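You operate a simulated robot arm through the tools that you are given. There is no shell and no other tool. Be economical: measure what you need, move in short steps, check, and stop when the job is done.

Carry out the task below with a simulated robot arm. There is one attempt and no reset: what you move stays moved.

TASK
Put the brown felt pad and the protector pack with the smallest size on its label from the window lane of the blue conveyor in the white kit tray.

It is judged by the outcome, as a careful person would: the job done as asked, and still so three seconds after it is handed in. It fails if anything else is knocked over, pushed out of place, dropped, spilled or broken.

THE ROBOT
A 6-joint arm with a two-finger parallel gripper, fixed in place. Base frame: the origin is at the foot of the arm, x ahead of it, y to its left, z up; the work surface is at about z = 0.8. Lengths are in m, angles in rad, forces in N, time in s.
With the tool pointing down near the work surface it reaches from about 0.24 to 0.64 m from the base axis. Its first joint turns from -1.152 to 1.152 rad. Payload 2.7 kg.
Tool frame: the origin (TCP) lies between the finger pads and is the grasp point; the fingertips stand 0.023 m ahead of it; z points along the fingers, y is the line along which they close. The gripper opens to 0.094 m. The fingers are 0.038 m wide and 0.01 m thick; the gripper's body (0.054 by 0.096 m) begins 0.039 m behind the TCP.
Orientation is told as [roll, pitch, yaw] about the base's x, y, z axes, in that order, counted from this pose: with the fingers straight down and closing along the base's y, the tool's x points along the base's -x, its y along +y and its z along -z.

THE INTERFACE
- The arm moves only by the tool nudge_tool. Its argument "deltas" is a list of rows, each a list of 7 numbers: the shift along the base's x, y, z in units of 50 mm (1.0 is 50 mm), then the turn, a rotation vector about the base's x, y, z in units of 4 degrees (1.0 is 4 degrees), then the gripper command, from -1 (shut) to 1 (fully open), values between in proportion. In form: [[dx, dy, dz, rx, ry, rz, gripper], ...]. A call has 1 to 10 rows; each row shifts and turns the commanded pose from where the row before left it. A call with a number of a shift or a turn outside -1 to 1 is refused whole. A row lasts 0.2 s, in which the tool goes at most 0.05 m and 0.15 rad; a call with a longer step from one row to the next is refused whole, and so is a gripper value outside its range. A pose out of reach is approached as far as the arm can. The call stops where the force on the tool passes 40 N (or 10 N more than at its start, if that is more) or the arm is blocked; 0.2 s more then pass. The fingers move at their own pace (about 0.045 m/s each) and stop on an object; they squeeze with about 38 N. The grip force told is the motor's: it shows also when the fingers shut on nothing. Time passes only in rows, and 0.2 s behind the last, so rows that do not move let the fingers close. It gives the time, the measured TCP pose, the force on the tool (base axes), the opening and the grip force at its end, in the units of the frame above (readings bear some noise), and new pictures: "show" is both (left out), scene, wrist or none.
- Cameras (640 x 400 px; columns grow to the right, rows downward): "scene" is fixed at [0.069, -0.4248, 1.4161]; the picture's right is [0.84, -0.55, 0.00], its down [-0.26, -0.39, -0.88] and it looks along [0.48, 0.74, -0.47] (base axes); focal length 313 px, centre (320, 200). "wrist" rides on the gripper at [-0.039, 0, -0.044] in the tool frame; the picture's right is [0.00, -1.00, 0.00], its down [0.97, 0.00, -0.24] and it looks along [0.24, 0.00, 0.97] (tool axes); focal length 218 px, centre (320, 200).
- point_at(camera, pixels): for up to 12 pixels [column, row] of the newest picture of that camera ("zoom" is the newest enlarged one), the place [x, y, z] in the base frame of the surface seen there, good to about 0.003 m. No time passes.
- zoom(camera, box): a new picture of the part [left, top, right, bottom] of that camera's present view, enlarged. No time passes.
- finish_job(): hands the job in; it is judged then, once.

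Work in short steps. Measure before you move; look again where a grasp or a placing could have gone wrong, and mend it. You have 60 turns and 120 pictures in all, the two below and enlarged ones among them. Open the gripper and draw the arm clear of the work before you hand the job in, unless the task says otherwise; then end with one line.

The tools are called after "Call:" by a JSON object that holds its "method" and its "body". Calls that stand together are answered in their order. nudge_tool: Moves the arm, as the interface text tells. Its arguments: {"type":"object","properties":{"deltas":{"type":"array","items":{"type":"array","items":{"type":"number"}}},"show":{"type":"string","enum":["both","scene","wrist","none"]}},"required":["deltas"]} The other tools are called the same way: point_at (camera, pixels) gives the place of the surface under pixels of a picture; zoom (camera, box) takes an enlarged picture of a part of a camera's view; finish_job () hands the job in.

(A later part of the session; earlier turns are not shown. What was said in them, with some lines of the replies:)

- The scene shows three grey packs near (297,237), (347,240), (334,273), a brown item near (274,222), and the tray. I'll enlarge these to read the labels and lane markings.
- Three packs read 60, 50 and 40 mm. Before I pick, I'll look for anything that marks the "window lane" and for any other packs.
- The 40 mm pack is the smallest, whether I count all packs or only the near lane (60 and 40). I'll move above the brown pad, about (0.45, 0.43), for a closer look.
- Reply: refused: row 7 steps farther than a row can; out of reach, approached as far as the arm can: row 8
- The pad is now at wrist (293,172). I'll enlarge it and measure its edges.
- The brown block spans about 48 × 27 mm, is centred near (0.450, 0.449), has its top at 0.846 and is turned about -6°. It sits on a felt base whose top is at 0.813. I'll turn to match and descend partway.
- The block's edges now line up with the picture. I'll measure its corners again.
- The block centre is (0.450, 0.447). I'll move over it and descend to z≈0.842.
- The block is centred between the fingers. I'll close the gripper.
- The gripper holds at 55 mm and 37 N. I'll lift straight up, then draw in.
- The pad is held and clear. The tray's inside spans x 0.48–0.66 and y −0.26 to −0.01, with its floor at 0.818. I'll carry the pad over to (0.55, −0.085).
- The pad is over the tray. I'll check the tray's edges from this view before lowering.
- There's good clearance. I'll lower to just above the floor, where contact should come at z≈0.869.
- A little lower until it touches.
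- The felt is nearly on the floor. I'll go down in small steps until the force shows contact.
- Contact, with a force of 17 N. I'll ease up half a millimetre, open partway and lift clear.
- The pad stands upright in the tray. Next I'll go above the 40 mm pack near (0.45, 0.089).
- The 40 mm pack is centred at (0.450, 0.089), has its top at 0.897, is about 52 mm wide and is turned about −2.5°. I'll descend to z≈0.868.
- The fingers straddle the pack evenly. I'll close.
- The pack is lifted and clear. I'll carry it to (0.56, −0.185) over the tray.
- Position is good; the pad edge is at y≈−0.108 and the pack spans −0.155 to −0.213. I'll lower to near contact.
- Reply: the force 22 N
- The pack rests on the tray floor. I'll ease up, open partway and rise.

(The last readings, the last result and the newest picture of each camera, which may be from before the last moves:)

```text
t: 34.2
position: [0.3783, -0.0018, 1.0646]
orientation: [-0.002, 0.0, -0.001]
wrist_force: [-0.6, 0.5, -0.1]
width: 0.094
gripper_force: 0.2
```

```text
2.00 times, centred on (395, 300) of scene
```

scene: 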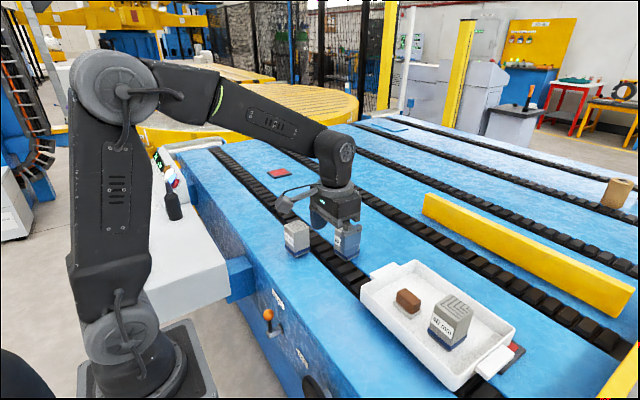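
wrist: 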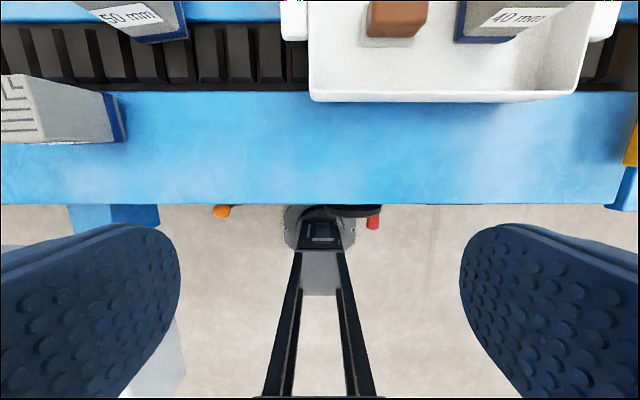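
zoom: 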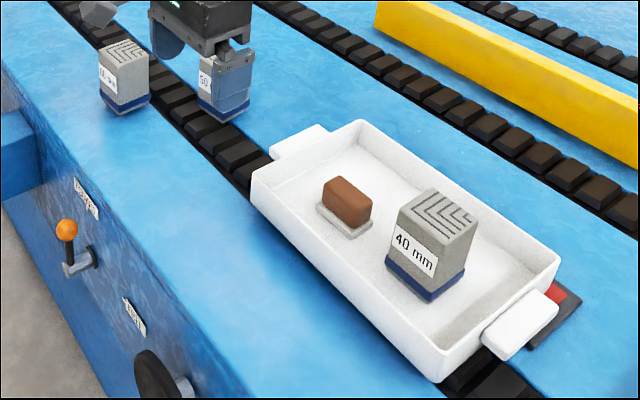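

Both items stand upright in the tray, the tray and other packs are where they were, and the arm is clear with the gripper open. Handing in.

Call:
{"method": "finish_job", "body": {}}

```text
The job is handed in.
```

The brown felt pad and the 40 mm protector pack are both standing upright in the white kit tray. No marking identified the window lane, so I chose the 40 mm pack because it was the smallest in view.
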